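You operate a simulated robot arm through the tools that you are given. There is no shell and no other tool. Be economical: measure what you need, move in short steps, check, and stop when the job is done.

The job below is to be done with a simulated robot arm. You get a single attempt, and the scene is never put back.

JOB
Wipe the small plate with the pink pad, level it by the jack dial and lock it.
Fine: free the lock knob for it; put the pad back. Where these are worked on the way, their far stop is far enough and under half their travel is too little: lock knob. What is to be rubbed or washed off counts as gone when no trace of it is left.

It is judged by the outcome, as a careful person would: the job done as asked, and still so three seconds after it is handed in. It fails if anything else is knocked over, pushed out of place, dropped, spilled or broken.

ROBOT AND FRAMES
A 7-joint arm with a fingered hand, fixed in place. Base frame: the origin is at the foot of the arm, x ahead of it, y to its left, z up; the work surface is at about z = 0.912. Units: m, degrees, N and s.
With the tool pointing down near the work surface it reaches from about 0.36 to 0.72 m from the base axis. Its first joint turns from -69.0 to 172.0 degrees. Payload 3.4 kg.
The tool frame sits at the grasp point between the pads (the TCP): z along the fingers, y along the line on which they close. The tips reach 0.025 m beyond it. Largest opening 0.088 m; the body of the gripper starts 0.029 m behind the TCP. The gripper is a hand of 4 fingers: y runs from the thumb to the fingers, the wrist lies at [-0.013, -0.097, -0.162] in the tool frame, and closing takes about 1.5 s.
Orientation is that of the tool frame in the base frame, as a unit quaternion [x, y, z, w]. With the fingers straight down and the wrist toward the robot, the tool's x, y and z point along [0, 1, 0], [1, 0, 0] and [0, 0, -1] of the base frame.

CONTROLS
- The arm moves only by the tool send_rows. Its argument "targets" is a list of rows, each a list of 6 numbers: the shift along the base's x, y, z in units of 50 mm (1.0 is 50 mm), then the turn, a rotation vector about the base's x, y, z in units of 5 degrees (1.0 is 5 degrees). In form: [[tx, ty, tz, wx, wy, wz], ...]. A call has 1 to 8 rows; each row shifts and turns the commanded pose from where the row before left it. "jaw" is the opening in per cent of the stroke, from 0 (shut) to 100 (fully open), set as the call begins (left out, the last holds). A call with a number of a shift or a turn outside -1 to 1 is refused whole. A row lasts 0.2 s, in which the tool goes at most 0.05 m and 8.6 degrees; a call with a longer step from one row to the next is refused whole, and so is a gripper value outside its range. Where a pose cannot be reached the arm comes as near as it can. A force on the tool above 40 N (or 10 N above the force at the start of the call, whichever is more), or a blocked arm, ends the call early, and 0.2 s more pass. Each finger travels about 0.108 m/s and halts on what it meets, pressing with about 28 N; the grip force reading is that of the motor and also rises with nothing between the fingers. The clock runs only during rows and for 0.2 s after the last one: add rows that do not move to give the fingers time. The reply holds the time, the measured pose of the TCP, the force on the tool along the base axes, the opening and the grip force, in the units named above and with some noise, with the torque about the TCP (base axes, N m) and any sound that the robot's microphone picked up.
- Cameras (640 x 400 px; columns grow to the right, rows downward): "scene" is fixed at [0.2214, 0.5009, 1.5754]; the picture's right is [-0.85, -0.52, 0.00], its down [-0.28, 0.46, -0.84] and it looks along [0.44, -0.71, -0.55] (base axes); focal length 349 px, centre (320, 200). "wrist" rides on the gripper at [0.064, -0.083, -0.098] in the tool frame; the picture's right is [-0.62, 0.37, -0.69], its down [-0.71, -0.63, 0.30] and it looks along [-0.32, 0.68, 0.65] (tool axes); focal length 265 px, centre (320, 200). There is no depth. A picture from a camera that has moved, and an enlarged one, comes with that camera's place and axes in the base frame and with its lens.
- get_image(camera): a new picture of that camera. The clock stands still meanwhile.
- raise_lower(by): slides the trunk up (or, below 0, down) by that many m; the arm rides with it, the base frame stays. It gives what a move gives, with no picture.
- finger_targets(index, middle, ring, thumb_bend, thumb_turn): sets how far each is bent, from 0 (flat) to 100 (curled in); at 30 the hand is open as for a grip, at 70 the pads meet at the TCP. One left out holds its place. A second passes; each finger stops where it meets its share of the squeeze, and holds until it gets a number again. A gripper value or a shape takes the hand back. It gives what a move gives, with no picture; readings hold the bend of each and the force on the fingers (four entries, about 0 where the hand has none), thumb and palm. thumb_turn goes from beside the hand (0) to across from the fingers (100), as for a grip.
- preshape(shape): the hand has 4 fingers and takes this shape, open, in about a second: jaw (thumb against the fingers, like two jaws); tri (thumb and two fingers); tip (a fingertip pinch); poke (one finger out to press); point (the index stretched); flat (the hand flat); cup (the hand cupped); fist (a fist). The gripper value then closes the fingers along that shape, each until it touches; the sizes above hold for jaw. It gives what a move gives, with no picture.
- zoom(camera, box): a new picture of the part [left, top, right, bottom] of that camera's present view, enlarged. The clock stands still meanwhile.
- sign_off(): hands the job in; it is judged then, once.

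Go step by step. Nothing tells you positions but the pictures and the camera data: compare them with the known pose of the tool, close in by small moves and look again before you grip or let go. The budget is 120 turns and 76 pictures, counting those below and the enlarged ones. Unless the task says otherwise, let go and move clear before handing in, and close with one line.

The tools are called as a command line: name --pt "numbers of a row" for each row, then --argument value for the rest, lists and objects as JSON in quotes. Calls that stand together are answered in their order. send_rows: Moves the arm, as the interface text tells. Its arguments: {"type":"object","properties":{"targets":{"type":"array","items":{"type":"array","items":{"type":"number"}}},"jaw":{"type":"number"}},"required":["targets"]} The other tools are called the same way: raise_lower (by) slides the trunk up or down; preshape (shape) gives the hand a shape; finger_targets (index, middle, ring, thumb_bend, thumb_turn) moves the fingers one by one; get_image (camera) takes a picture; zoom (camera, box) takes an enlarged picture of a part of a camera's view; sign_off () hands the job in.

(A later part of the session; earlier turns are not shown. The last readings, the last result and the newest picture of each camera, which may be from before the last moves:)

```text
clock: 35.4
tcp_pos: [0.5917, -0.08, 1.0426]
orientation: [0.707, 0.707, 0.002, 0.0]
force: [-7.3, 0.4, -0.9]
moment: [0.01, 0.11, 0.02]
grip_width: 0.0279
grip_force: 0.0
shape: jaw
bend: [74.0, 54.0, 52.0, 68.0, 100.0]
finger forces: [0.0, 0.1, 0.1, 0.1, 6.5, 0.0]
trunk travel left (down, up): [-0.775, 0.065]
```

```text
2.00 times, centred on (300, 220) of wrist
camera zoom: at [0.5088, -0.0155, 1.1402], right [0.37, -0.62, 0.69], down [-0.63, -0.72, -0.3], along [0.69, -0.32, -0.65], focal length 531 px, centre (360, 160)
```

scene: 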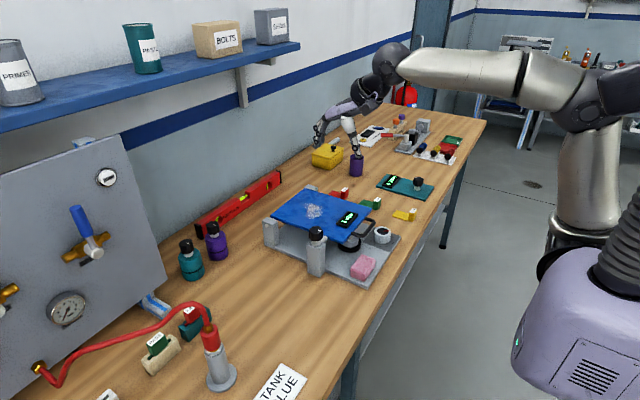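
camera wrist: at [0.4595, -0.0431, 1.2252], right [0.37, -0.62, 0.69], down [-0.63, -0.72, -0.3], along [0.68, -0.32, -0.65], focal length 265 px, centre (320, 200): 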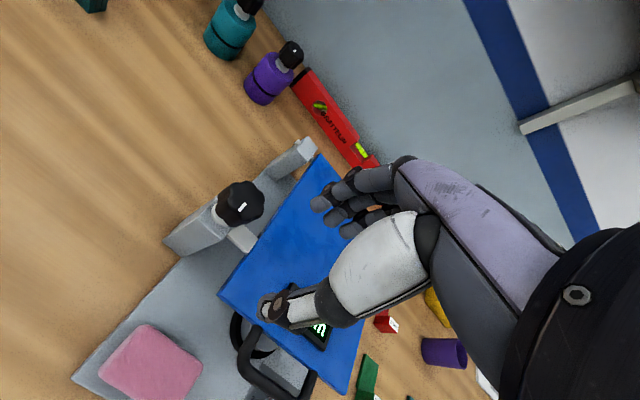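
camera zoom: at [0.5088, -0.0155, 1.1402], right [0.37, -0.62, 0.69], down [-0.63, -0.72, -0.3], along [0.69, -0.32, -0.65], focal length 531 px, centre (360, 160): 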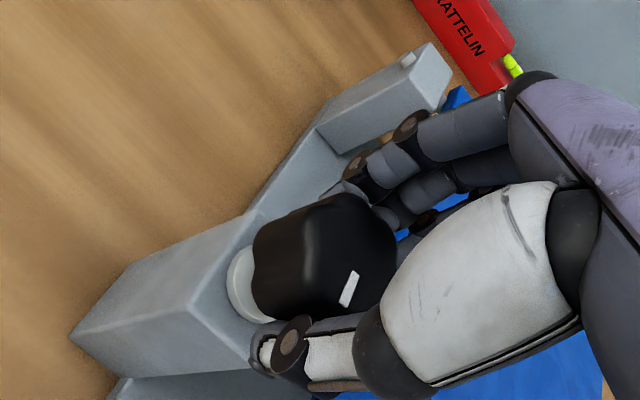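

The thumb touches but the fingers haven't closed fully. I'll close further.

send_rows --pt "0.03 0 0 0 0 0" --pt "0 0 0 0 0 0" --pt "0 0 0 0 0 0" --pt "0 0 0 0 0 0" --jaw 12

zoom --camera "scene" --box '[280, 200, 360, 260]'

```text
clock: 36.4
tcp_pos: [0.5934, -0.0802, 1.0411]
orientation: [0.706, 0.708, 0.0, 0.001]
force: [-11.1, -0.3, -5.7]
moment: [0.0, 0.18, 0.02]
grip_width: 0.0292
grip_force: 27.8
shape: jaw
bend: [74.0, 63.0, 64.0, 70.0, 100.0]
finger forces: [11.3, 4.8, 0.1, 0.0, 26.9, 0.0]
trunk travel left (down, up): [-0.775, 0.065]
```

```text
6.67 times, centred on (320, 230) of scene
camera zoom: at [0.2214, 0.5009, 1.5754], right [-0.85, -0.52, 0.0], down [-0.28, 0.46, -0.84], along [0.44, -0.71, -0.55], focal length 2326 px, centre (320, 0)
```

zoom: 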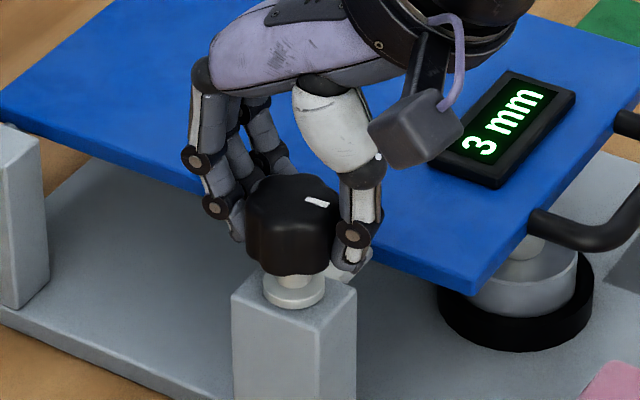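

It's gripped by the index, middle finger and thumb. I'll try a small counter-clockwise turn to feel the direction.

send_rows --pt "0 0 0 0 0 1" --pt "0 0 0 0 0 1" --pt "0 0 0 0 0 1" --pt "0 0 0 0 0 0"

zoom --camera "scene" --box '[280, 200, 360, 260]'

```text
clock: 37.4
tcp_pos: [0.5938, -0.0804, 1.0412]
orientation: [0.607, 0.795, -0.001, 0.001]
force: [-12.6, 0.6, -8.6]
moment: [0.03, 0.17, -0.02]
grip_width: 0.0287
grip_force: 28.2
shape: jaw
bend: [74.0, 64.0, 64.0, 70.0, 100.0]
finger forces: [10.5, 3.8, 0.0, 0.0, 25.5, 0.1]
trunk travel left (down, up): [-0.775, 0.065]
```

```text
6.67 times, centred on (320, 230) of scene
camera zoom: at [0.2214, 0.5009, 1.5754], right [-0.85, -0.52, 0.0], down [-0.28, 0.46, -0.84], along [0.44, -0.71, -0.55], focal length 2326 px, centre (320, 0)
```

zoom: 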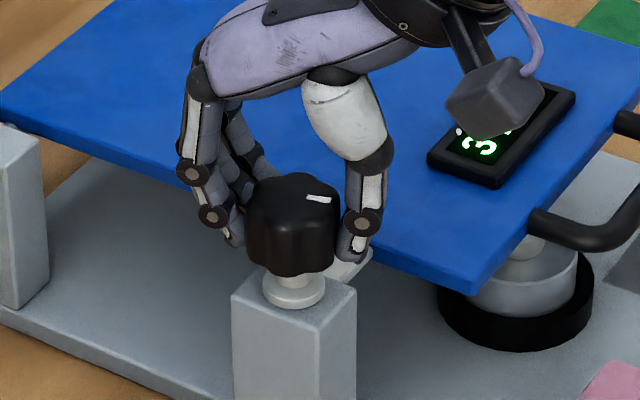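

The knob follows counter-clockwise with little torque, so that frees it. I'll continue.

send_rows --pt "0 0 0 0 0 1" --pt "0 0 0 0 0 1" --pt "0 0 0 0 0 1" --pt "0 0 0 0 0 1" --pt "0 0 0 0 0 1" --pt "0 0 0 0 0 1" --pt "0 0 0 0 0 0"

zoom --camera "scene" --box '[280, 200, 360, 260]'

```text
clock: 39.0
tcp_pos: [0.5942, -0.0796, 1.0431]
orientation: [0.381, 0.925, 0.0, 0.001]
force: [-7.4, 1.7, -5.8]
moment: [0.13, 0.01, -0.01]
grip_width: 0.0265
grip_force: 27.7
shape: jaw
bend: [74.0, 73.0, 64.0, 72.0, 98.0]
finger forces: [14.5, 4.4, 0.1, 0.0, 23.0, 0.1]
trunk travel left (down, up): [-0.775, 0.065]
```

```text
6.67 times, centred on (320, 230) of scene
camera zoom: at [0.2214, 0.5009, 1.5754], right [-0.85, -0.52, 0.0], down [-0.28, 0.46, -0.84], along [0.44, -0.71, -0.55], focal length 2326 px, centre (320, 0)
```

zoom: 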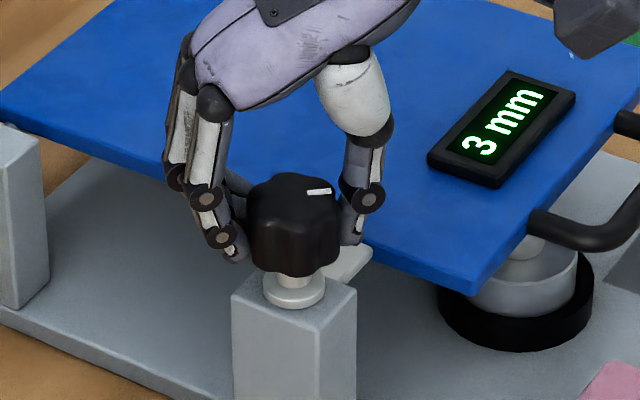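

The mark has turned about 43° with the hand. I'll keep going toward the stop.

send_rows --pt "0 0 0 0 0 1" --pt "0 0 0 0 0 1" --pt "0 0 0 0 0 1" --pt "0 0 0 0 0 1" --pt "0 0 0 0 0 1" --pt "0 0 0 0 0 1" --pt "0 0 0 0 0 0"

zoom --camera "scene" --box '[280, 200, 360, 260]'

```text
clock: 40.6
tcp_pos: [0.5957, -0.0793, 1.0427]
orientation: [0.129, 0.992, 0.0, 0.0]
force: [-3.0, 4.2, -3.0]
moment: [0.24, -0.05, -0.03]
grip_width: 0.0255
grip_force: 27.9
shape: jaw
bend: [74.0, 73.0, 64.0, 73.0, 97.0]
finger forces: [17.6, 6.1, 0.1, 0.1, 20.8, 0.0]
trunk travel left (down, up): [-0.775, 0.065]
```

```text
6.67 times, centred on (320, 230) of scene
camera zoom: at [0.2214, 0.5009, 1.5754], right [-0.85, -0.52, 0.0], down [-0.28, 0.46, -0.84], along [0.44, -0.71, -0.55], focal length 2326 px, centre (320, 0)
```

zoom: 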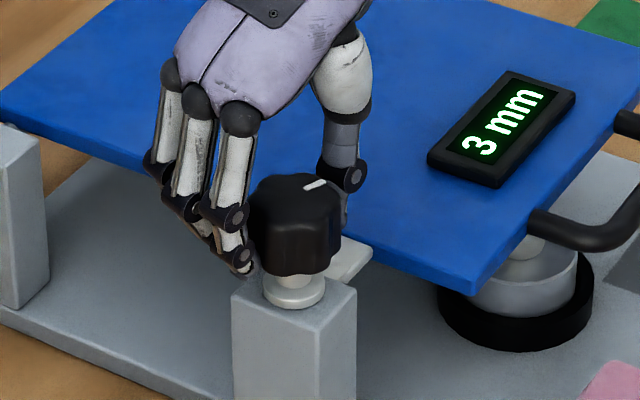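

It has turned about 75° and is still free. I'll continue.

send_rows --pt "0 0 0 0 0 1" --pt "0 0 0 0 0 1" --pt "0 0 0 0 0 1" --pt "0 0 0 0 0 1" --pt "0 0 0 0 0 1" --pt "0 0 0 0 0 1" --pt "0 0 0 0 0 0"

zoom --camera "scene" --box '[280, 200, 360, 260]'

```text
clock: 42.2
tcp_pos: [0.5951, -0.0785, 1.0419]
orientation: [-0.132, 0.991, -0.001, 0.0]
force: [-0.3, 11.1, -1.2]
moment: [0.41, -0.01, -0.16]
grip_width: 0.0255
grip_force: 28.3
shape: jaw
bend: [73.0, 62.0, 64.0, 75.0, 97.0]
finger forces: [20.9, 10.5, 0.0, 0.0, 18.6, 0.0]
trunk travel left (down, up): [-0.775, 0.065]
```

```text
6.67 times, centred on (320, 230) of scene
camera zoom: at [0.2214, 0.5009, 1.5754], right [-0.85, -0.52, 0.0], down [-0.28, 0.46, -0.84], along [0.44, -0.71, -0.55], focal length 2326 px, centre (320, 0)
```

zoom: 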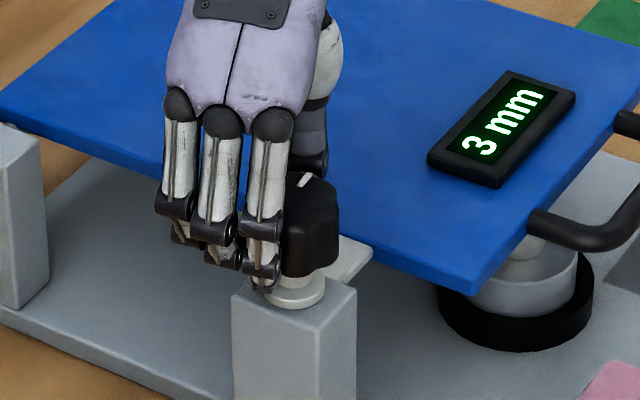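

The torque is rising (−0.16), so the stop may be near. I'll go a little further to confirm.

send_rows --pt "0 0 0 0 0 1" --pt "0 0 0 0 0 1" --pt "0 0 0 0 0 0"

zoom --camera "scene" --box '[280, 200, 360, 260]'

```text
clock: 43.0
tcp_pos: [0.592, -0.0768, 1.0413]
orientation: [-0.219, 0.976, 0.0, 0.001]
force: [10.8, 9.9, 6.1]
moment: [0.49, -0.03, -0.09]
grip_width: 0.0261
grip_force: 28.2
shape: jaw
bend: [73.0, 59.0, 64.0, 75.0, 100.0]
finger forces: [17.7, 17.2, 0.0, 0.0, 22.5, 0.1]
out of reach, approached as far as the arm can: row 2
trunk travel left (down, up): [-0.775, 0.065]
```

```text
6.67 times, centred on (320, 230) of scene
camera zoom: at [0.2214, 0.5009, 1.5754], right [-0.85, -0.52, 0.0], down [-0.28, 0.46, -0.84], along [0.44, -0.71, -0.55], focal length 2326 px, centre (320, 0)
```

zoom: 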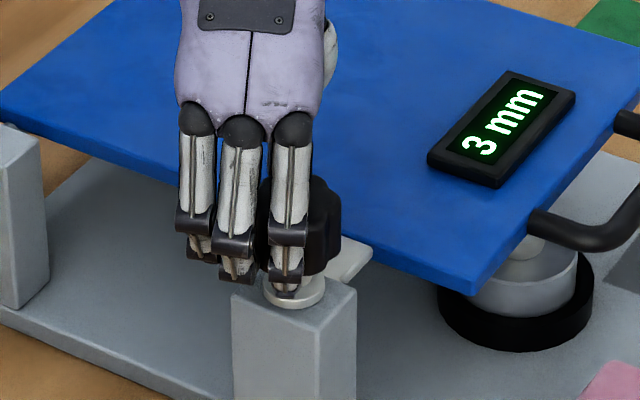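

That's the arm's yaw limit. I'll release, rise and look at where the knob stands.

send_rows --pt "0 0 0 0 0 0" --pt "0 0 0 0 0 0" --pt "0 0 0 0 0 0" --pt "0 0 0 0 0 0" --pt "0 0 0.4 0 0 -1" --pt "0 0 0.6 0 0 -1" --pt "0 0 0.6 0 0 -1" --pt "0 -0.6 0.2 0 0 -1" --jaw 75

zoom --camera "scene" --box '[280, 180, 400, 270]'

```text
clock: 44.8
tcp_pos: [0.601, -0.1119, 1.1344]
orientation: [-0.045, 0.999, 0.001, -0.001]
force: [-0.4, -0.6, -0.5]
moment: [-0.01, 0.0, 0.0]
grip_width: 0.0658
grip_force: 0.1
shape: jaw
bend: [27.0, 36.0, 33.0, 54.0, 99.0]
finger forces: [0.0, 0.0, 0.1, 0.0, 0.0, 0.0]
out of reach, approached as far as the arm can: row 5, 7, 8
trunk travel left (down, up): [-0.775, 0.065]
```

```text
4.44 times, centred on (340, 225) of scene
camera zoom: at [0.2214, 0.5009, 1.5754], right [-0.85, -0.52, 0.0], down [-0.28, 0.46, -0.84], along [0.44, -0.71, -0.55], focal length 1551 px, centre (231, 89)
```

zoom: 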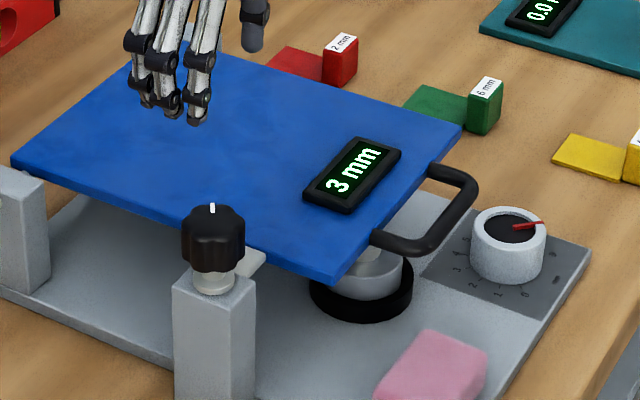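

The white mark has gone about 118° from its start. To make sure the knob is at its stop, I'll unwind the hand, grip again and feel.

send_rows --pt "0 0 -0.3 0 0 -1" --pt "0 0.1 -0.3 0 0 -1" --pt "0 0.2 0 0 0 -1" --pt "0 0.2 0 0 0 -1" --pt "-0.1 0.1 0 0 0 -1" --pt "0 0 0 0 0 -1" --pt "0 0 0 0 0 -1" --pt "0 0 0 0 0 -1"

send_rows --pt "0 0 0 0 0 -1" --pt "0 0 0 0 0 -1" --pt "0 0 0 0 0 -1" --pt "0 0 0 0 0 -1" --pt "0 0 0 0 0 -1" --pt "0 0 0 0 0 -1" --pt "0 0 0 0 0 0"

```text
clock: 46.6
tcp_pos: [0.6735, -0.0856, 1.1228]
orientation: [0.301, 0.954, 0.001, 0.001]
force: [0.4, -0.6, -0.5]
moment: [-0.01, 0.0, 0.01]
grip_width: 0.0656
grip_force: 0.0
shape: jaw
bend: [27.0, 36.0, 33.0, 54.0, 99.0]
finger forces: [0.0, 0.0, 0.1, 0.0, 0.1, 0.1]
out of reach, approached as far as the arm can: row 1, 2, 3, 4, 5, 6, 7, 8
trunk travel left (down, up): [-0.775, 0.065]
```

```text
clock: 48.2
tcp_pos: [0.7083, -0.0835, 1.1305]
orientation: [0.537, 0.844, -0.001, 0.0]
force: [0.0, -0.1, 0.8]
moment: [0.03, 0.01, 0.01]
grip_width: 0.0657
grip_force: 0.0
shape: jaw
bend: [27.0, 36.0, 33.0, 54.0, 99.0]
finger forces: [0.0, 0.1, 0.0, 0.0, 0.1, 0.0]
out of reach, approached as far as the arm can: row 1, 2, 3, 4, 5, 6
trunk travel left (down, up): [-0.775, 0.065]
```

send_rows --pt "-0.5 0 -0.3 0 0 0" --pt "-0.6 0.02 -0.3 0 0 0" --pt "-0.6 0.02 -0.1 0 0 -1" --pt "-0.5 0.02 0 0 0 -1" --pt "-0.1 0.02 0 0 0 0" --pt "0 0 0 0 0 0"

```text
clock: 49.6
tcp_pos: [0.7146, -0.0701, 1.1218]
orientation: [0.608, 0.794, -0.001, 0.0]
force: [-0.2, 0.1, 0.6]
moment: [0.0, -0.02, -0.04]
grip_width: 0.0654
grip_force: 0.0
shape: jaw
bend: [27.0, 36.0, 33.0, 54.0, 99.0]
finger forces: [0.1, 0.0, 0.0, 0.0, 0.1, 0.0]
out of reach, approached as far as the arm can: row 1, 2, 3, 4, 5
trunk travel left (down, up): [-0.775, 0.065]
```

The arm is at a joint limit. I'll look at the arm and try undoing the path.

get_image --camera "scene"

send_rows --pt "0 0 0.6 0 0 0" --pt "0 0 0.6 0 0 0" --pt "0 0 0.6 0 0 0"

```text
33 pictures are left
```

scene: 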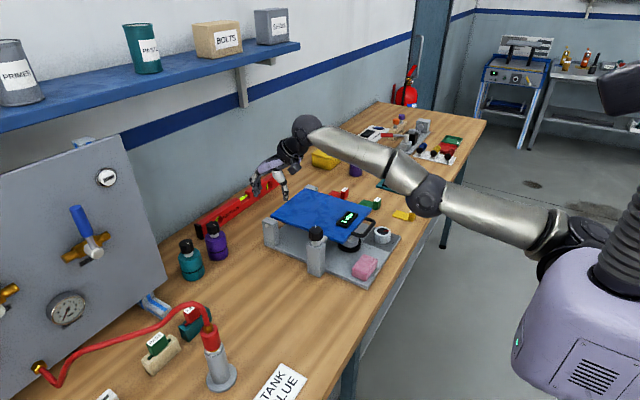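

```text
clock: 50.4
tcp_pos: [0.6904, -0.0711, 1.2061]
orientation: [0.608, 0.794, 0.0, 0.0]
force: [0.5, 0.4, -0.2]
moment: [0.0, 0.0, 0.01]
grip_width: 0.0658
grip_force: 0.0
shape: jaw
bend: [27.0, 36.0, 33.0, 54.0, 99.0]
finger forces: [0.1, 0.0, 0.1, 0.0, 0.1, 0.0]
out of reach, approached as far as the arm can: row 1, 2, 3
trunk travel left (down, up): [-0.775, 0.065]
```

The elbow has swung into another posture. I'll rise and go back toward the starting pose.

send_rows --pt "-0.3 0 0.5 0 0 0" --pt "-0.5 0 0.5 0 0 -0.5" --pt "-0.5 0 0.3 0 0 -1" --pt "-0.5 0 0.2 0 0 -1" --pt "-0.6 0 0 0 0 -0.6" --pt "-0.6 0 0 0 0 0" --pt "0 0 0 0 0 0"

```text
clock: 52.0
tcp_pos: [0.6222, -0.0594, 1.3266]
orientation: [0.71, 0.705, 0.0, -0.001]
force: [-0.1, 0.5, 0.7]
moment: [0.02, -0.01, 0.0]
grip_width: 0.0657
grip_force: 0.0
shape: jaw
bend: [27.0, 36.0, 33.0, 54.0, 99.0]
finger forces: [0.0, 0.0, 0.1, 0.0, 0.1, 0.0]
out of reach, approached as far as the arm can: row 2, 3, 4, 5, 6
trunk travel left (down, up): [-0.775, 0.065]
```

send_rows --pt "-0.4 0 0.6 0 0 0" --pt "-0.4 0.3 0.6 0 0 0" --pt "-0.4 0.3 0.6 0 0 0" --pt "-0.4 0.3 0.6 0 0 0" --pt "-0.4 0.3 0 0 0 0" --pt "-0.4 0 0 0 0 0"

get_image --camera "scene"

```text
clock: 53.4
tcp_pos: [0.485, -0.008, 1.4216]
orientation: [0.709, 0.705, 0.001, 0.001]
force: [0.0, 0.0, -0.2]
moment: [-0.04, -0.02, -0.04]
grip_width: 0.0656
grip_force: 0.0
shape: jaw
bend: [27.0, 36.0, 33.0, 54.0, 99.0]
finger forces: [0.0, 0.1, 0.0, 0.1, 0.0, 0.1]
out of reach, approached as far as the arm can: row 2, 3, 4
trunk travel left (down, up): [-0.775, 0.065]
```

```text
32 pictures are left
```

scene: 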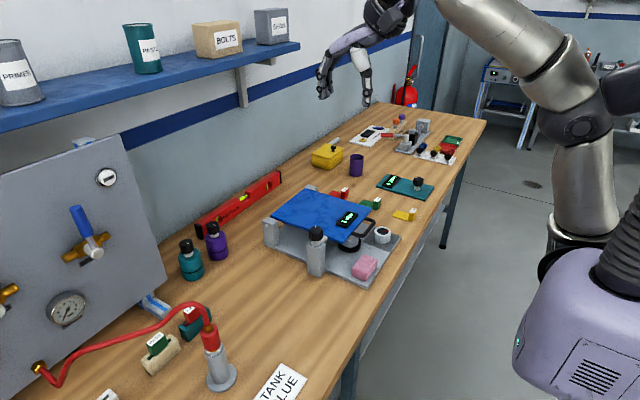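

The arm is back in an elbow-up posture like the start. I'll descend to above the knob again.

send_rows --pt "0.3 -0.3 -0.7 0 0 0" --pt "0.3 -0.3 -0.7 0 0 0" --pt "0.3 -0.3 -0.7 0 0 0" --pt "0.4 -0.3 -0.8 0 0 0" --pt "0.4 -0.2 -0.8 0 0 0" --pt "0.4 0 -0.8 0 0 0" --pt "0 0 -0.8 0 0 0" --pt "0 0 -0.6 0 0 0"

```text
clock: 55.2
tcp_pos: [0.5948, -0.0764, 1.1239]
orientation: [0.709, 0.705, -0.001, 0.0]
force: [1.0, -0.2, -0.3]
moment: [-0.02, 0.0, 0.0]
grip_width: 0.0657
grip_force: 0.0
shape: jaw
bend: [27.0, 36.0, 33.0, 54.0, 99.0]
finger forces: [0.0, 0.0, 0.0, 0.0, 0.0, 0.0]
trunk travel left (down, up): [-0.775, 0.065]
```

I'll regrip the knob and turn a bit more counter-clockwise to test for the stop.

send_rows --pt "-0.03 -0.07 -0.6 0 0 0" --pt "0 0 -0.6 0 0 0" --pt "0 0 -0.45 0 0 0" --pt "0 0 0 0 0 0"

send_rows --pt "0 0 0 0 0 0" --pt "0 0 0 0 0 0" --pt "0 0 0 0 0 0" --pt "0 0 0 0 0 0" --pt "0 0 0 0 0 0" --pt "0 0 0 0 0 0" --pt "0 0 0 0 0 0" --jaw 12

send_rows --pt "0 0 0 0 0 1" --pt "0 0 0 0 0 1" --pt "0 0 0 0 0 1" --pt "0 0 0 0 0 1" --pt "0 0 0 0 0 0"

zoom --camera "scene" --box '[280, 200, 360, 260]'

```text
clock: 56.2
tcp_pos: [0.5942, -0.0814, 1.0431]
orientation: [0.71, 0.705, -0.001, 0.0]
force: [0.3, 0.4, 0.0]
moment: [0.03, 0.0, -0.02]
grip_width: 0.0662
grip_force: 0.1
shape: jaw
bend: [27.0, 36.0, 33.0, 54.0, 99.0]
finger forces: [0.0, 0.1, 0.1, 0.0, 0.1, 0.0]
trunk travel left (down, up): [-0.775, 0.065]
```

```text
clock: 57.8
tcp_pos: [0.5923, -0.0822, 1.0429]
orientation: [0.709, 0.705, 0.0, 0.0]
force: [-12.3, 0.9, -6.3]
moment: [0.0, 0.19, 0.03]
grip_width: 0.0192
grip_force: 28.3
shape: jaw
bend: [73.0, 64.0, 68.0, 68.0, 100.0]
finger forces: [13.6, 4.5, 0.1, 0.0, 29.5, 0.0]
trunk travel left (down, up): [-0.775, 0.065]
```

```text
clock: 59.0
tcp_pos: [0.5924, -0.0806, 1.0424]
orientation: [0.575, 0.818, 0.0, 0.001]
force: [-5.5, 0.1, -2.5]
moment: [0.08, 0.1, 0.04]
grip_width: 0.0201
grip_force: 27.5
shape: jaw
bend: [73.0, 64.0, 68.0, 71.0, 100.0]
finger forces: [17.1, 5.5, 0.0, 0.1, 26.0, 0.1]
trunk travel left (down, up): [-0.775, 0.065]
```

```text
6.67 times, centred on (320, 230) of scene
camera zoom: at [0.2214, 0.5009, 1.5754], right [-0.85, -0.52, 0.0], down [-0.28, 0.46, -0.84], along [0.44, -0.71, -0.55], focal length 2326 px, centre (320, 0)
```

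zoom: 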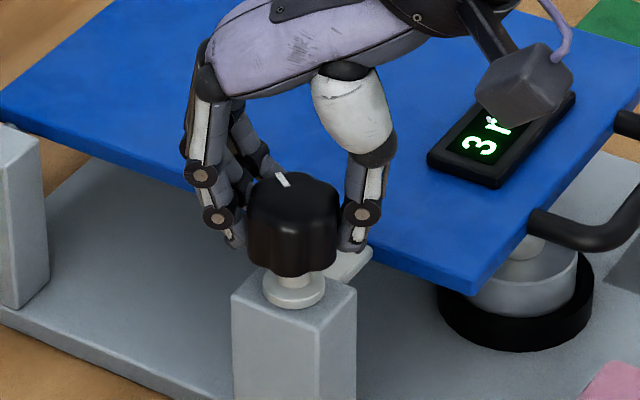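

The knob still turns, now at about 138° in total. I'll continue.

send_rows --pt "0 0 0 0 0 1" --pt "0 0 0 0 0 1" --pt "0 0 0 0 0 1" --pt "0 0 0 0 0 1" --pt "0 0 0 0 0 1" --pt "0 0 0 0 0 1" --pt "0 0 0 0 0 1" --pt "0 0 0 0 0 0"

zoom --camera "scene" --box '[280, 200, 360, 260]'

```text
clock: 60.8
tcp_pos: [0.5916, -0.0805, 1.0426]
orientation: [0.303, 0.953, 0.0, 0.001]
force: [1.6, 2.2, 3.7]
moment: [0.17, -0.13, -0.05]
grip_width: 0.0206
grip_force: 28.4
shape: jaw
bend: [73.0, 63.0, 68.0, 73.0, 100.0]
finger forces: [20.7, 8.4, 0.1, 0.0, 24.5, 0.1]
trunk travel left (down, up): [-0.775, 0.065]
```

```text
6.67 times, centred on (320, 230) of scene
camera zoom: at [0.2214, 0.5009, 1.5754], right [-0.85, -0.52, 0.0], down [-0.28, 0.46, -0.84], along [0.44, -0.71, -0.55], focal length 2326 px, centre (320, 0)
```

zoom: 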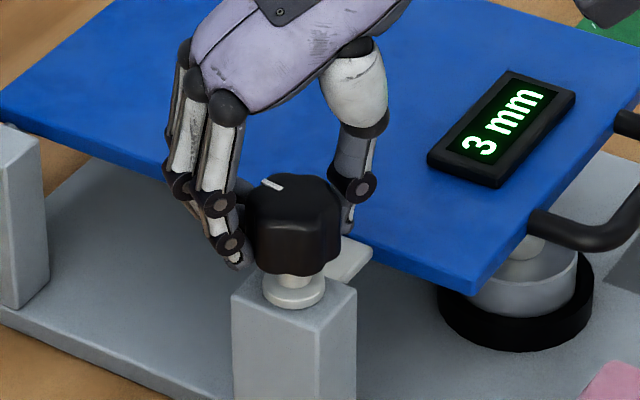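

send_rows --pt "0 0 0 0 0 1" --pt "0 0 0 0 0 1" --pt "0 0 0 0 0 1" --pt "0 0 0 0 0 1" --pt "0 0 0 0 0 1" --pt "0 0 0 0 0 1" --pt "0 0 0 0 0 1" --pt "0 0 0 0 0 0"

zoom --camera "scene" --box '[280, 200, 360, 260]'

```text
clock: 62.6
tcp_pos: [0.5962, -0.0813, 1.0412]
orientation: [0.005, 1.0, 0.002, 0.002]
force: [19.6, 0.7, 12.9]
moment: [0.25, -0.36, -0.44]
grip_width: 0.0209
grip_force: 28.3
shape: jaw
bend: [73.0, 73.0, 68.0, 75.0, 94.0]
finger forces: [29.5, 13.3, 0.0, 0.0, 26.9, 0.0]
trunk travel left (down, up): [-0.775, 0.065]
```

```text
6.67 times, centred on (320, 230) of scene
camera zoom: at [0.2214, 0.5009, 1.5754], right [-0.85, -0.52, 0.0], down [-0.28, 0.46, -0.84], along [0.44, -0.71, -0.55], focal length 2326 px, centre (320, 0)
```

zoom: 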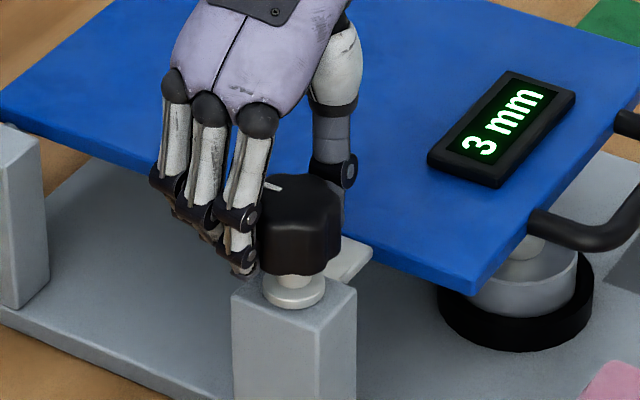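

The torque jumped to −0.44 and the knob stopped at about 170°, so the lock is fully freed. I'll open and unwind the hand in place to keep the arm posture.

send_rows --pt "-0.05 0.02 0 0 0 -1" --pt "0 0 0 0 0 0" --pt "0 0 0 0 0 0" --pt "0 0 0 0 0 0" --pt "0 0 0.1 0 0 -1" --pt "0 0 0.1 0 0 -1" --pt "0 0 0.1 0 0 -1" --pt "0 0 0 0 0 -1" --jaw 80

send_rows --pt "0 0 0 0 0 -1" --pt "0 0 0 0 0 -1" --pt "0 0 0 0 0 -1" --pt "0 0 0 0 0 -1" --pt "0 0 0 0 0 -1" --pt "0 0 0 0 0 -1" --pt "0 0 0 0 0 -1" --pt "0 0 0 0 0 -1"

```text
clock: 64.4
tcp_pos: [0.5887, -0.0805, 1.0565]
orientation: [0.221, 0.975, 0.0, 0.0]
force: [0.4, -0.8, -0.2]
moment: [-0.02, 0.01, 0.01]
grip_width: 0.0702
grip_force: 0.1
shape: jaw
bend: [27.0, 34.0, 32.0, 49.0, 99.0]
finger forces: [0.0, 0.0, 0.0, 0.1, 0.0, 0.0]
trunk travel left (down, up): [-0.775, 0.065]
```

```text
clock: 66.2
tcp_pos: [0.5889, -0.0794, 1.0579]
orientation: [0.541, 0.841, 0.0, 0.0]
force: [0.3, 0.5, -0.7]
moment: [-0.03, 0.02, 0.01]
grip_width: 0.07
grip_force: 0.0
shape: jaw
bend: [27.0, 34.0, 32.0, 49.0, 99.0]
finger forces: [0.1, 0.1, 0.1, 0.0, 0.1, 0.0]
trunk travel left (down, up): [-0.775, 0.065]
```

The hand unwound cleanly. Next I'll raise, cross over the plate to the dial at about (0.48, −0.255), and look from above.

send_rows --pt "0 0 0.4 0 0 -1" --pt "0 0 0.4 0 0 -1" --pt "-0.2 -0.4 0.2 0 0 -1" --pt "-0.4 -0.6 0 0 0 -1" --pt "-0.4 -0.6 0 0 0 -0.9" --pt "-0.4 -0.6 0 0 0 -1" --pt "-0.4 -0.6 0 0 0 -1" --pt "-0.3 -0.6 0 0 0 -1"

send_rows --pt "0 0 0 0 0 -1" --pt "0 0 0 0 0 -1" --pt "0 0 0 0 0 -1" --pt "0 0 0 0 0 -1" --pt "0 0 0 0 0 -1" --pt "0 0 0 0 0 -1" --pt "0 0 0 0 0 0"

get_image --camera "wrist"

zoom --camera "scene" --box '[310, 170, 430, 260]'

```text
clock: 68.0
tcp_pos: [0.4836, -0.2522, 1.1077]
orientation: [0.793, 0.609, 0.0, 0.001]
force: [0.0, -0.6, -0.2]
moment: [-0.01, 0.03, 0.04]
grip_width: 0.0701
grip_force: 0.1
shape: jaw
bend: [27.0, 34.0, 32.0, 49.0, 99.0]
finger forces: [0.0, 0.1, 0.0, 0.0, 0.0, 0.0]
trunk travel left (down, up): [-0.775, 0.065]
```

```text
clock: 69.6
tcp_pos: [0.4848, -0.252, 1.1071]
orientation: [0.924, 0.381, 0.004, -0.007]
force: [0.1, -0.4, 0.0]
moment: [0.01, 0.02, 0.0]
grip_width: 0.0704
grip_force: 0.0
shape: jaw
bend: [27.0, 34.0, 32.0, 49.0, 99.0]
finger forces: [0.0, 0.0, 0.0, 0.0, 0.0, 0.0]
trunk travel left (down, up): [-0.775, 0.065]
```

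```text
28 pictures are left
camera wrist: at [0.4713, -0.1479, 1.2072], right [-0.18, -0.71, 0.68], down [-0.95, -0.05, -0.31], along [0.25, -0.7, -0.66], focal length 265 px, centre (320, 200)
```

wrist: 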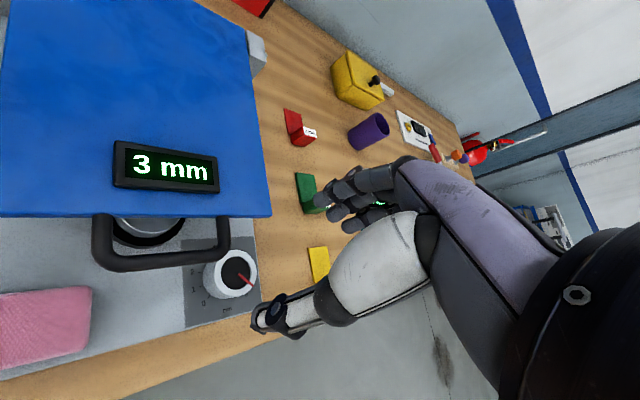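

```text
4.44 times, centred on (370, 215) of scene
camera zoom: at [0.2214, 0.5009, 1.5754], right [-0.85, -0.52, 0.0], down [-0.28, 0.46, -0.84], along [0.44, -0.71, -0.55], focal length 1551 px, centre (98, 133)
```

zoom: 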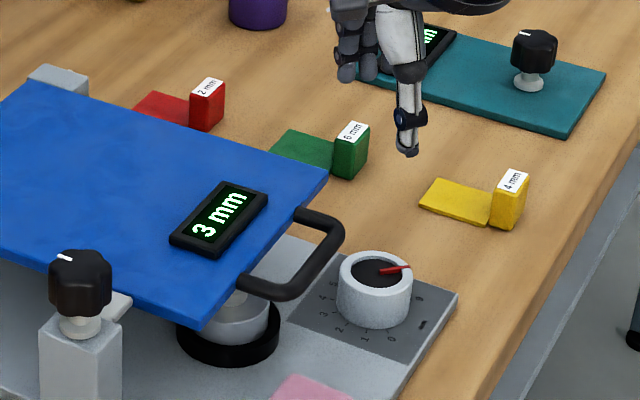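

I'll read the dial scale closely before turning it.

zoom --camera "scene" --box '[360, 215, 400, 245]'

zoom --camera "wrist" --box '[160, 210, 280, 330]'

```text
13.33 times, centred on (380, 230) of scene
camera zoom: at [0.2214, 0.5009, 1.5754], right [-0.85, -0.52, 0.0], down [-0.28, 0.46, -0.84], along [0.44, -0.71, -0.55], focal length 4652 px, centre (-480, -200)
```

zoom: 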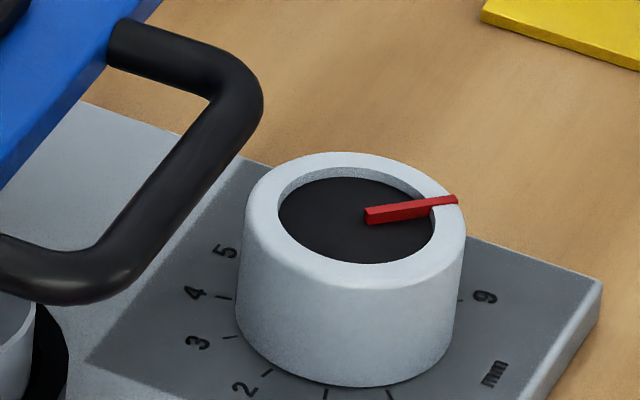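

```text
3.33 times, centred on (220, 270) of wrist
camera zoom: at [0.4713, -0.1479, 1.2072], right [-0.18, -0.71, 0.68], down [-0.95, -0.05, -0.31], along [0.25, -0.7, -0.66], focal length 885 px, centre (653, -33)
```

zoom: 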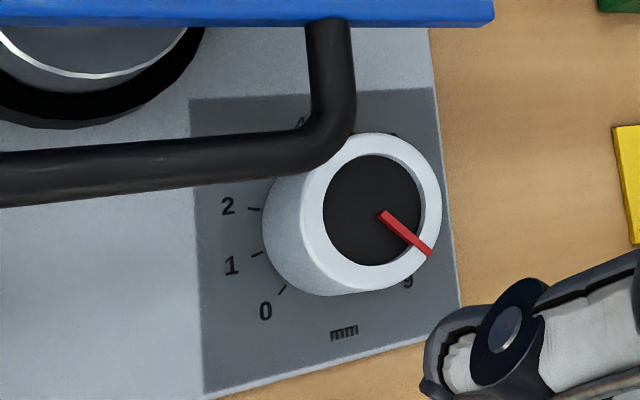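

The scale runs 0–9 mm clockwise at about 30° per mm, with the pointer near 9. I need about 90° counter-clockwise if the display follows 1:1. I'll turn the hand so the fingers come from the −y side, clear of the handle and plate.

send_rows --pt "0 -0.1 -0.3 0 0 -1" --pt "0 -0.12 -0.3 0 0 -1" --pt "0 0 -0.3 0 0 -1" --pt "0 0 -0.3 0 0 -1" --pt "0 0 -0.3 0 0 -1" --pt "0 0 -0.3 0 0 -1" --pt "0 0 0 0 0 -1" --pt "0 0 0 0 0 0"

zoom --camera "scene" --box '[330, 180, 430, 255]'

zoom --camera "wrist" --box '[80, 150, 400, 400]'

```text
clock: 71.4
tcp_pos: [0.4825, -0.2674, 1.0167]
orientation: [0.997, 0.071, 0.007, -0.024]
force: [0.3, 0.8, -0.9]
moment: [0.01, -0.03, 0.01]
grip_width: 0.0706
grip_force: 0.1
shape: jaw
bend: [27.0, 34.0, 32.0, 49.0, 99.0]
finger forces: [0.0, 0.0, 0.1, 0.0, 0.1, 0.0]
trunk travel left (down, up): [-0.775, 0.065]
```

```text
5.33 times, centred on (380, 218) of scene
camera zoom: at [0.2214, 0.5009, 1.5754], right [-0.85, -0.52, 0.0], down [-0.28, 0.46, -0.84], along [0.44, -0.71, -0.55], focal length 1861 px, centre (0, 107)
```

zoom: 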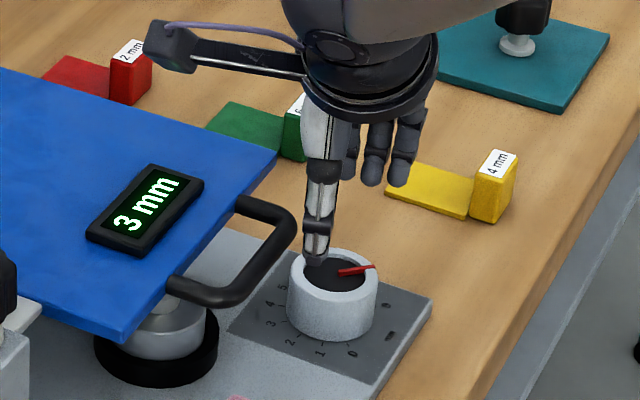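

```text
1.60 times, centred on (240, 275) of wrist
camera zoom: at [0.5337, -0.1805, 1.119], right [-0.57, -0.49, 0.66], down [-0.79, 0.54, -0.29], along [-0.22, -0.69, -0.69], focal length 425 px, centre (448, 80)
```

zoom: 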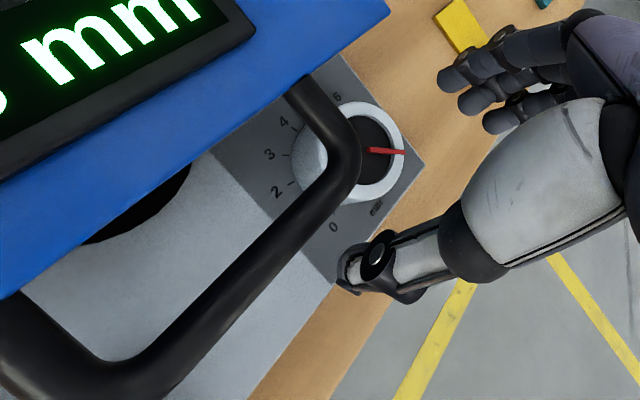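

From the wrist view, the dial centre is near (0.485, −0.273), and the handle corner (0.494, −0.25) is close to the thumb. I'll open a bit wider and lower carefully.

send_rows --pt "0 -0.1 0 0 0 0.8" --pt "0 0 -0.2 0 0 0.8" --pt "0 0 -0.2 0 0 0" --pt "0 0 -0.2 0 0 0" --pt "0 0 -0.2 0 0 0" --pt "0 0 0 0 0 0" --jaw 84

zoom --camera "scene" --box '[330, 180, 430, 255]'

zoom --camera "wrist" --box '[160, 150, 400, 350]'

```text
clock: 72.8
tcp_pos: [0.481, -0.2725, 0.9732]
orientation: [0.99, 0.141, 0.004, -0.021]
force: [-0.2, 0.1, -1.1]
moment: [0.0, -0.03, -0.02]
grip_width: 0.0737
grip_force: 0.1
shape: jaw
bend: [27.0, 33.0, 31.0, 45.0, 99.0]
finger forces: [0.0, 0.0, 0.0, 0.0, 0.0, 0.0]
trunk travel left (down, up): [-0.775, 0.065]
```

```text
5.33 times, centred on (380, 218) of scene
camera zoom: at [0.2214, 0.5009, 1.5754], right [-0.85, -0.52, 0.0], down [-0.28, 0.46, -0.84], along [0.44, -0.71, -0.55], focal length 1861 px, centre (0, 107)
```

zoom: 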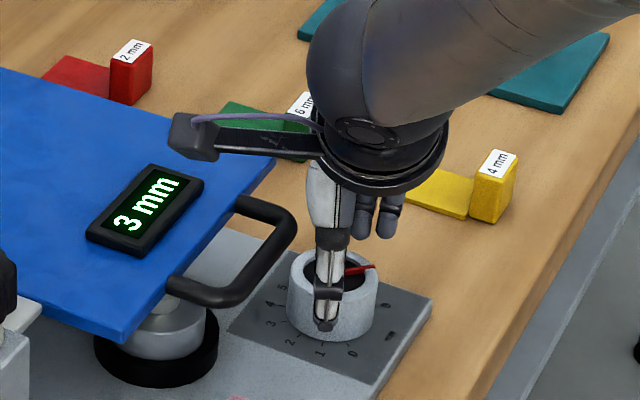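

```text
2.00 times, centred on (280, 250) of wrist
camera zoom: at [0.5198, -0.1792, 1.075], right [-0.49, -0.56, 0.67], down [-0.86, 0.42, -0.29], along [-0.12, -0.72, -0.68], focal length 531 px, centre (400, 100)
```

zoom: 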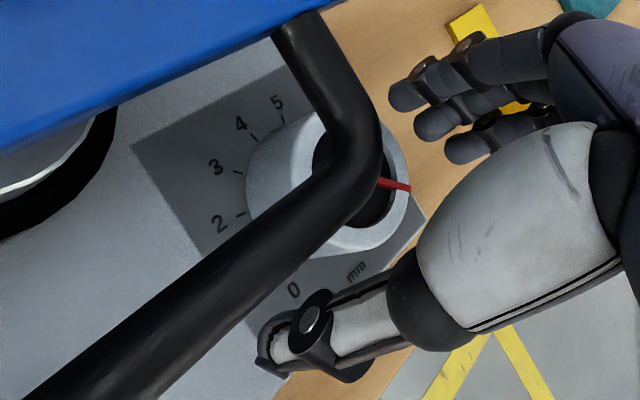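

The hand is centred on the dial and clear of the handle. I'll lower 11 mm and close on it.

send_rows --pt "0 0.04 -0.12 0 0 0" --pt "0 0 -0.1 0 0 0" --pt "0 0 0 0 0 0"

send_rows --pt "0 0 0 0 0 0" --pt "0 0 0 0 0 0" --pt "0 0 0 0 0 0" --pt "0 0 0 0 0 0" --pt "0 0 0 0 0 0" --pt "0 0 0 0 0 0" --jaw 30

```text
clock: 73.6
tcp_pos: [0.4807, -0.2702, 0.9609]
orientation: [0.99, 0.141, 0.003, -0.019]
force: [1.6, -1.5, 0.5]
moment: [-0.06, -0.04, 0.02]
grip_width: 0.0742
grip_force: 0.1
shape: jaw
bend: [27.0, 32.0, 31.0, 45.0, 99.0]
finger forces: [0.8, 0.3, 0.1, 0.1, 0.0, 0.0]
trunk travel left (down, up): [-0.775, 0.065]
```

```text
clock: 75.0
tcp_pos: [0.4806, -0.2713, 0.961]
orientation: [0.99, 0.141, 0.001, -0.016]
force: [4.3, -4.9, 6.1]
moment: [0.0, -0.09, 0.07]
grip_width: 0.0448
grip_force: 27.1
shape: jaw
bend: [26.0, 36.0, 40.0, 79.0, 100.0]
finger forces: [16.5, 10.4, 0.6, 0.0, 20.7, 0.0]
trunk travel left (down, up): [-0.775, 0.065]
```

The grip is good on the dial (width 0.045). I'll turn it counter-clockwise about 25° and check the display.

send_rows --pt "-0.012 -0.003 0 0 0 1" --pt "-0.012 -0.003 0 0 0 1" --pt "-0.012 -0.004 0 0 0 1" --pt "-0.012 -0.004 0 0 0 1" --pt "-0.012 -0.004 0 0 0 1" --pt "0 0 0 0 0 0"

zoom --camera "scene" --box '[330, 180, 430, 255]'

```text
clock: 76.4
tcp_pos: [0.4835, -0.2621, 0.966]
orientation: [0.929, 0.37, 0.001, 0.002]
force: [1.4, 1.6, 2.5]
moment: [0.0, -0.02, 0.0]
grip_width: 0.024
grip_force: 28.6
shape: jaw
bend: [75.0, 48.0, 40.0, 89.0, 100.0]
finger forces: [4.1, 0.0, 0.1, 0.0, 0.1, 0.1]
trunk travel left (down, up): [-0.775, 0.065]
```

```text
5.33 times, centred on (380, 218) of scene
camera zoom: at [0.2214, 0.5009, 1.5754], right [-0.85, -0.52, 0.0], down [-0.28, 0.46, -0.84], along [0.44, -0.71, -0.55], focal length 1861 px, centre (0, 107)
```

zoom: 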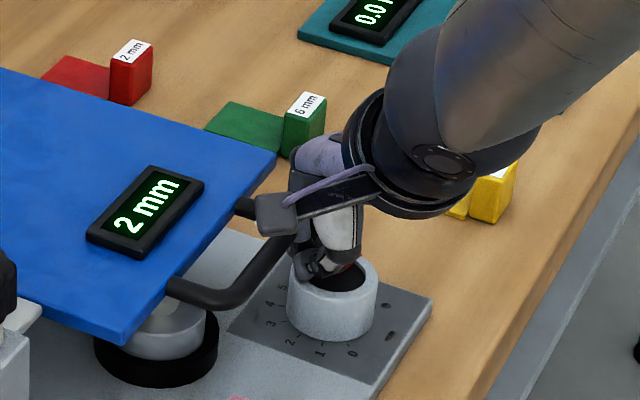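

The display went from 3 to 2 mm before the grip slipped off toward +y, so the direction is right. I'll lift, realign further to −y (about −0.279) and grip again.

send_rows --pt "0 0 0.4 0 0 0" --pt "0 0 0.4 0 0 -0.7" --pt "0 -0.1 0 0 0 -1" --pt "0 -0.1 0 0 0 -1" --pt "0 -0.12 0 0 0 -1" --pt "0 0 0 0 0 -1" --pt "0 0 0 0 0 -1" --pt "0 0 0 0 0 0" --jaw 84

zoom --camera "wrist" --box '[160, 150, 400, 350]'

```text
clock: 78.2
tcp_pos: [0.4774, -0.288, 1.0035]
orientation: [0.994, 0.111, 0.007, -0.023]
force: [0.6, -0.4, 0.0]
moment: [-0.01, -0.02, -0.01]
grip_width: 0.0738
grip_force: 0.1
shape: jaw
bend: [27.0, 33.0, 31.0, 45.0, 99.0]
finger forces: [0.1, 0.0, 0.0, 0.0, 0.1, 0.0]
trunk travel left (down, up): [-0.775, 0.065]
```

```text
2.00 times, centred on (280, 250) of wrist
camera zoom: at [0.5223, -0.1967, 1.1056], right [-0.53, -0.53, 0.67], down [-0.83, 0.47, -0.29], along [-0.16, -0.71, -0.69], focal length 531 px, centre (400, 100)
```

zoom: 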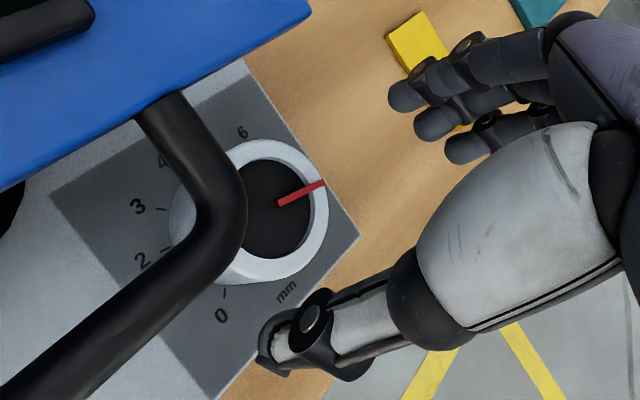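

I now place the dial centre at about (0.487, −0.2775). I'll align, lower and grip.

send_rows --pt "0.17 0.21 -0.1 0 0 0" --pt "0 0 -0.4 0 0 0" --pt "0 0 -0.3 0 0 0" --pt "0 0 -0.13 0 0 0" --pt "0 0 0 0 0 0"

send_rows --pt "0 0 0 0 0 0" --pt "0 0 0 0 0 0" --pt "0 0 0 0 0 0" --pt "0 0 0 0 0 0" --pt "0 0 0 0 0 0" --pt "0 0 0 0 0 0" --jaw 30

```text
clock: 79.4
tcp_pos: [0.4872, -0.2745, 0.9574]
orientation: [0.993, 0.116, 0.0, -0.012]
force: [-0.8, -0.8, 1.5]
moment: [-0.02, -0.06, 0.02]
grip_width: 0.0735
grip_force: 0.0
shape: jaw
bend: [27.0, 33.0, 31.0, 45.0, 99.0]
finger forces: [0.0, 0.0, 0.0, 0.0, 1.1, 0.0]
trunk travel left (down, up): [-0.775, 0.065]
```

```text
clock: 80.8
tcp_pos: [0.4859, -0.2769, 0.9556]
orientation: [0.993, 0.116, -0.002, -0.012]
force: [3.2, -5.2, 1.6]
moment: [-0.13, -0.06, 0.06]
grip_width: 0.0413
grip_force: 27.6
shape: jaw
bend: [73.0, 40.0, 43.0, 75.0, 100.0]
finger forces: [14.9, 10.3, 3.8, 0.0, 23.5, 0.1]
trunk travel left (down, up): [-0.775, 0.065]
```

The grip is balanced. I'll turn another 20° and check.

send_rows --pt "0 0 0 0 0 0.7" --pt "0 0 0 0 0 0.7" --pt "0 0 0 0 0 0.7" --pt "0 0 0 0 0 0.7" --pt "0 0 0 0 0 0.7" --pt "0 0 0 0 0 0.7" --pt "0 0 0 0 0 0"

zoom --camera "scene" --box '[330, 180, 430, 255]'

```text
clock: 82.4
tcp_pos: [0.4866, -0.2745, 0.9557]
orientation: [0.953, 0.304, -0.003, -0.004]
force: [-10.8, -9.4, -16.5]
moment: [0.01, 0.15, -0.1]
grip_width: 0.0406
grip_force: 28.2
shape: jaw
bend: [73.0, 40.0, 41.0, 74.0, 100.0]
finger forces: [10.9, 10.8, 5.3, 0.0, 23.8, 0.0]
trunk travel left (down, up): [-0.775, 0.065]
```

```text
5.33 times, centred on (380, 218) of scene
camera zoom: at [0.2214, 0.5009, 1.5754], right [-0.85, -0.52, 0.0], down [-0.28, 0.46, -0.84], along [0.44, -0.71, -0.55], focal length 1861 px, centre (0, 107)
```

zoom: 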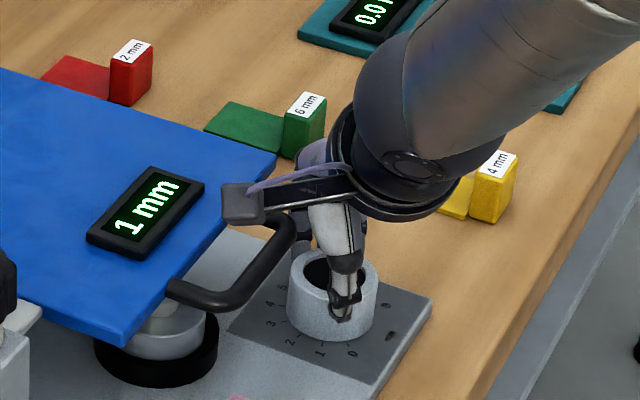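

The display reads 1 mm and the grip holds. I'll continue carefully by another 14°.

send_rows --pt "0 0 0 0 0 0.7" --pt "0 0 0 0 0 0.7" --pt "0 0 0 0 0 0.7" --pt "0 0 0 0 0 0.7" --pt "0 0 0 0 0 0"

zoom --camera "scene" --box '[330, 180, 430, 255]'

```text
clock: 83.6
tcp_pos: [0.487, -0.2735, 0.9575]
orientation: [0.908, 0.419, -0.003, -0.004]
force: [-16.1, -10.1, -23.4]
moment: [0.04, 0.24, -0.18]
grip_width: 0.0366
grip_force: 28.2
shape: jaw
bend: [74.0, 42.0, 43.0, 72.0, 100.0]
finger forces: [9.5, 8.6, 5.9, 0.0, 25.2, 0.0]
trunk travel left (down, up): [-0.775, 0.065]
```

```text
5.33 times, centred on (380, 218) of scene
camera zoom: at [0.2214, 0.5009, 1.5754], right [-0.85, -0.52, 0.0], down [-0.28, 0.46, -0.84], along [0.44, -0.71, -0.55], focal length 1861 px, centre (0, 107)
```

zoom: 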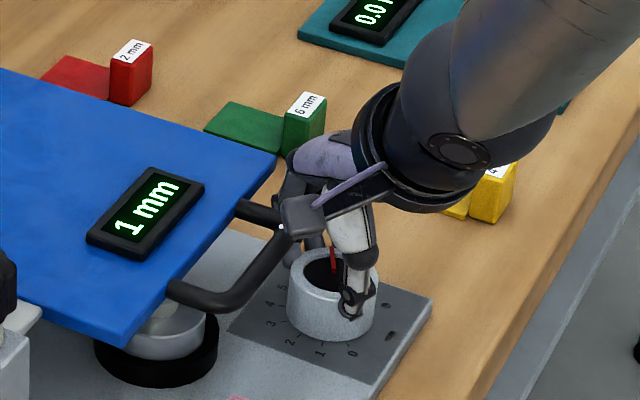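

The pointer has about 12° to go and the reaction forces are growing. I'll open, rotate back in place and regrip.

send_rows --pt "0 0 0 0 0 0" --pt "0 0 0 0 0 0" --pt "0 0 0 0 0 0" --pt "0 0 0 0 0 0" --pt "0 0 0 0 0 -1" --pt "0 0 0 0 0 -1" --pt "0 0 0 0 0 -1" --pt "0 0 0 0 0 -1" --jaw 80

send_rows --pt "0 -0.04 0 0 0 -1" --pt "0 -0.02 0 0 0 -1" --pt "0 0 0 0 0 0"

zoom --camera "scene" --box '[330, 180, 430, 255]'

```text
clock: 85.4
tcp_pos: [0.4874, -0.2749, 0.9557]
orientation: [0.97, 0.242, 0.003, -0.015]
force: [0.3, 0.5, 0.1]
moment: [0.0, -0.01, 0.03]
grip_width: 0.0701
grip_force: 0.0
shape: jaw
bend: [27.0, 34.0, 32.0, 49.0, 99.0]
finger forces: [0.0, 0.0, 0.1, 0.0, 0.0, 0.0]
trunk travel left (down, up): [-0.775, 0.065]
```

```text
clock: 86.2
tcp_pos: [0.4853, -0.2793, 0.9552]
orientation: [0.987, 0.158, 0.002, -0.012]
force: [-0.6, -0.7, -0.2]
moment: [-0.03, 0.01, 0.01]
grip_width: 0.07
grip_force: 0.1
shape: jaw
bend: [27.0, 34.0, 32.0, 49.0, 99.0]
finger forces: [0.1, 0.0, 0.0, 0.0, 0.1, 0.0]
trunk travel left (down, up): [-0.775, 0.065]
```

```text
5.33 times, centred on (380, 218) of scene
camera zoom: at [0.2214, 0.5009, 1.5754], right [-0.85, -0.52, 0.0], down [-0.28, 0.46, -0.84], along [0.44, -0.71, -0.55], focal length 1861 px, centre (0, 107)
```

zoom: 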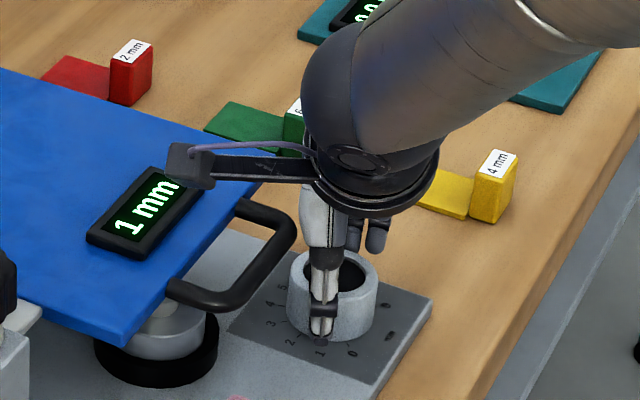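

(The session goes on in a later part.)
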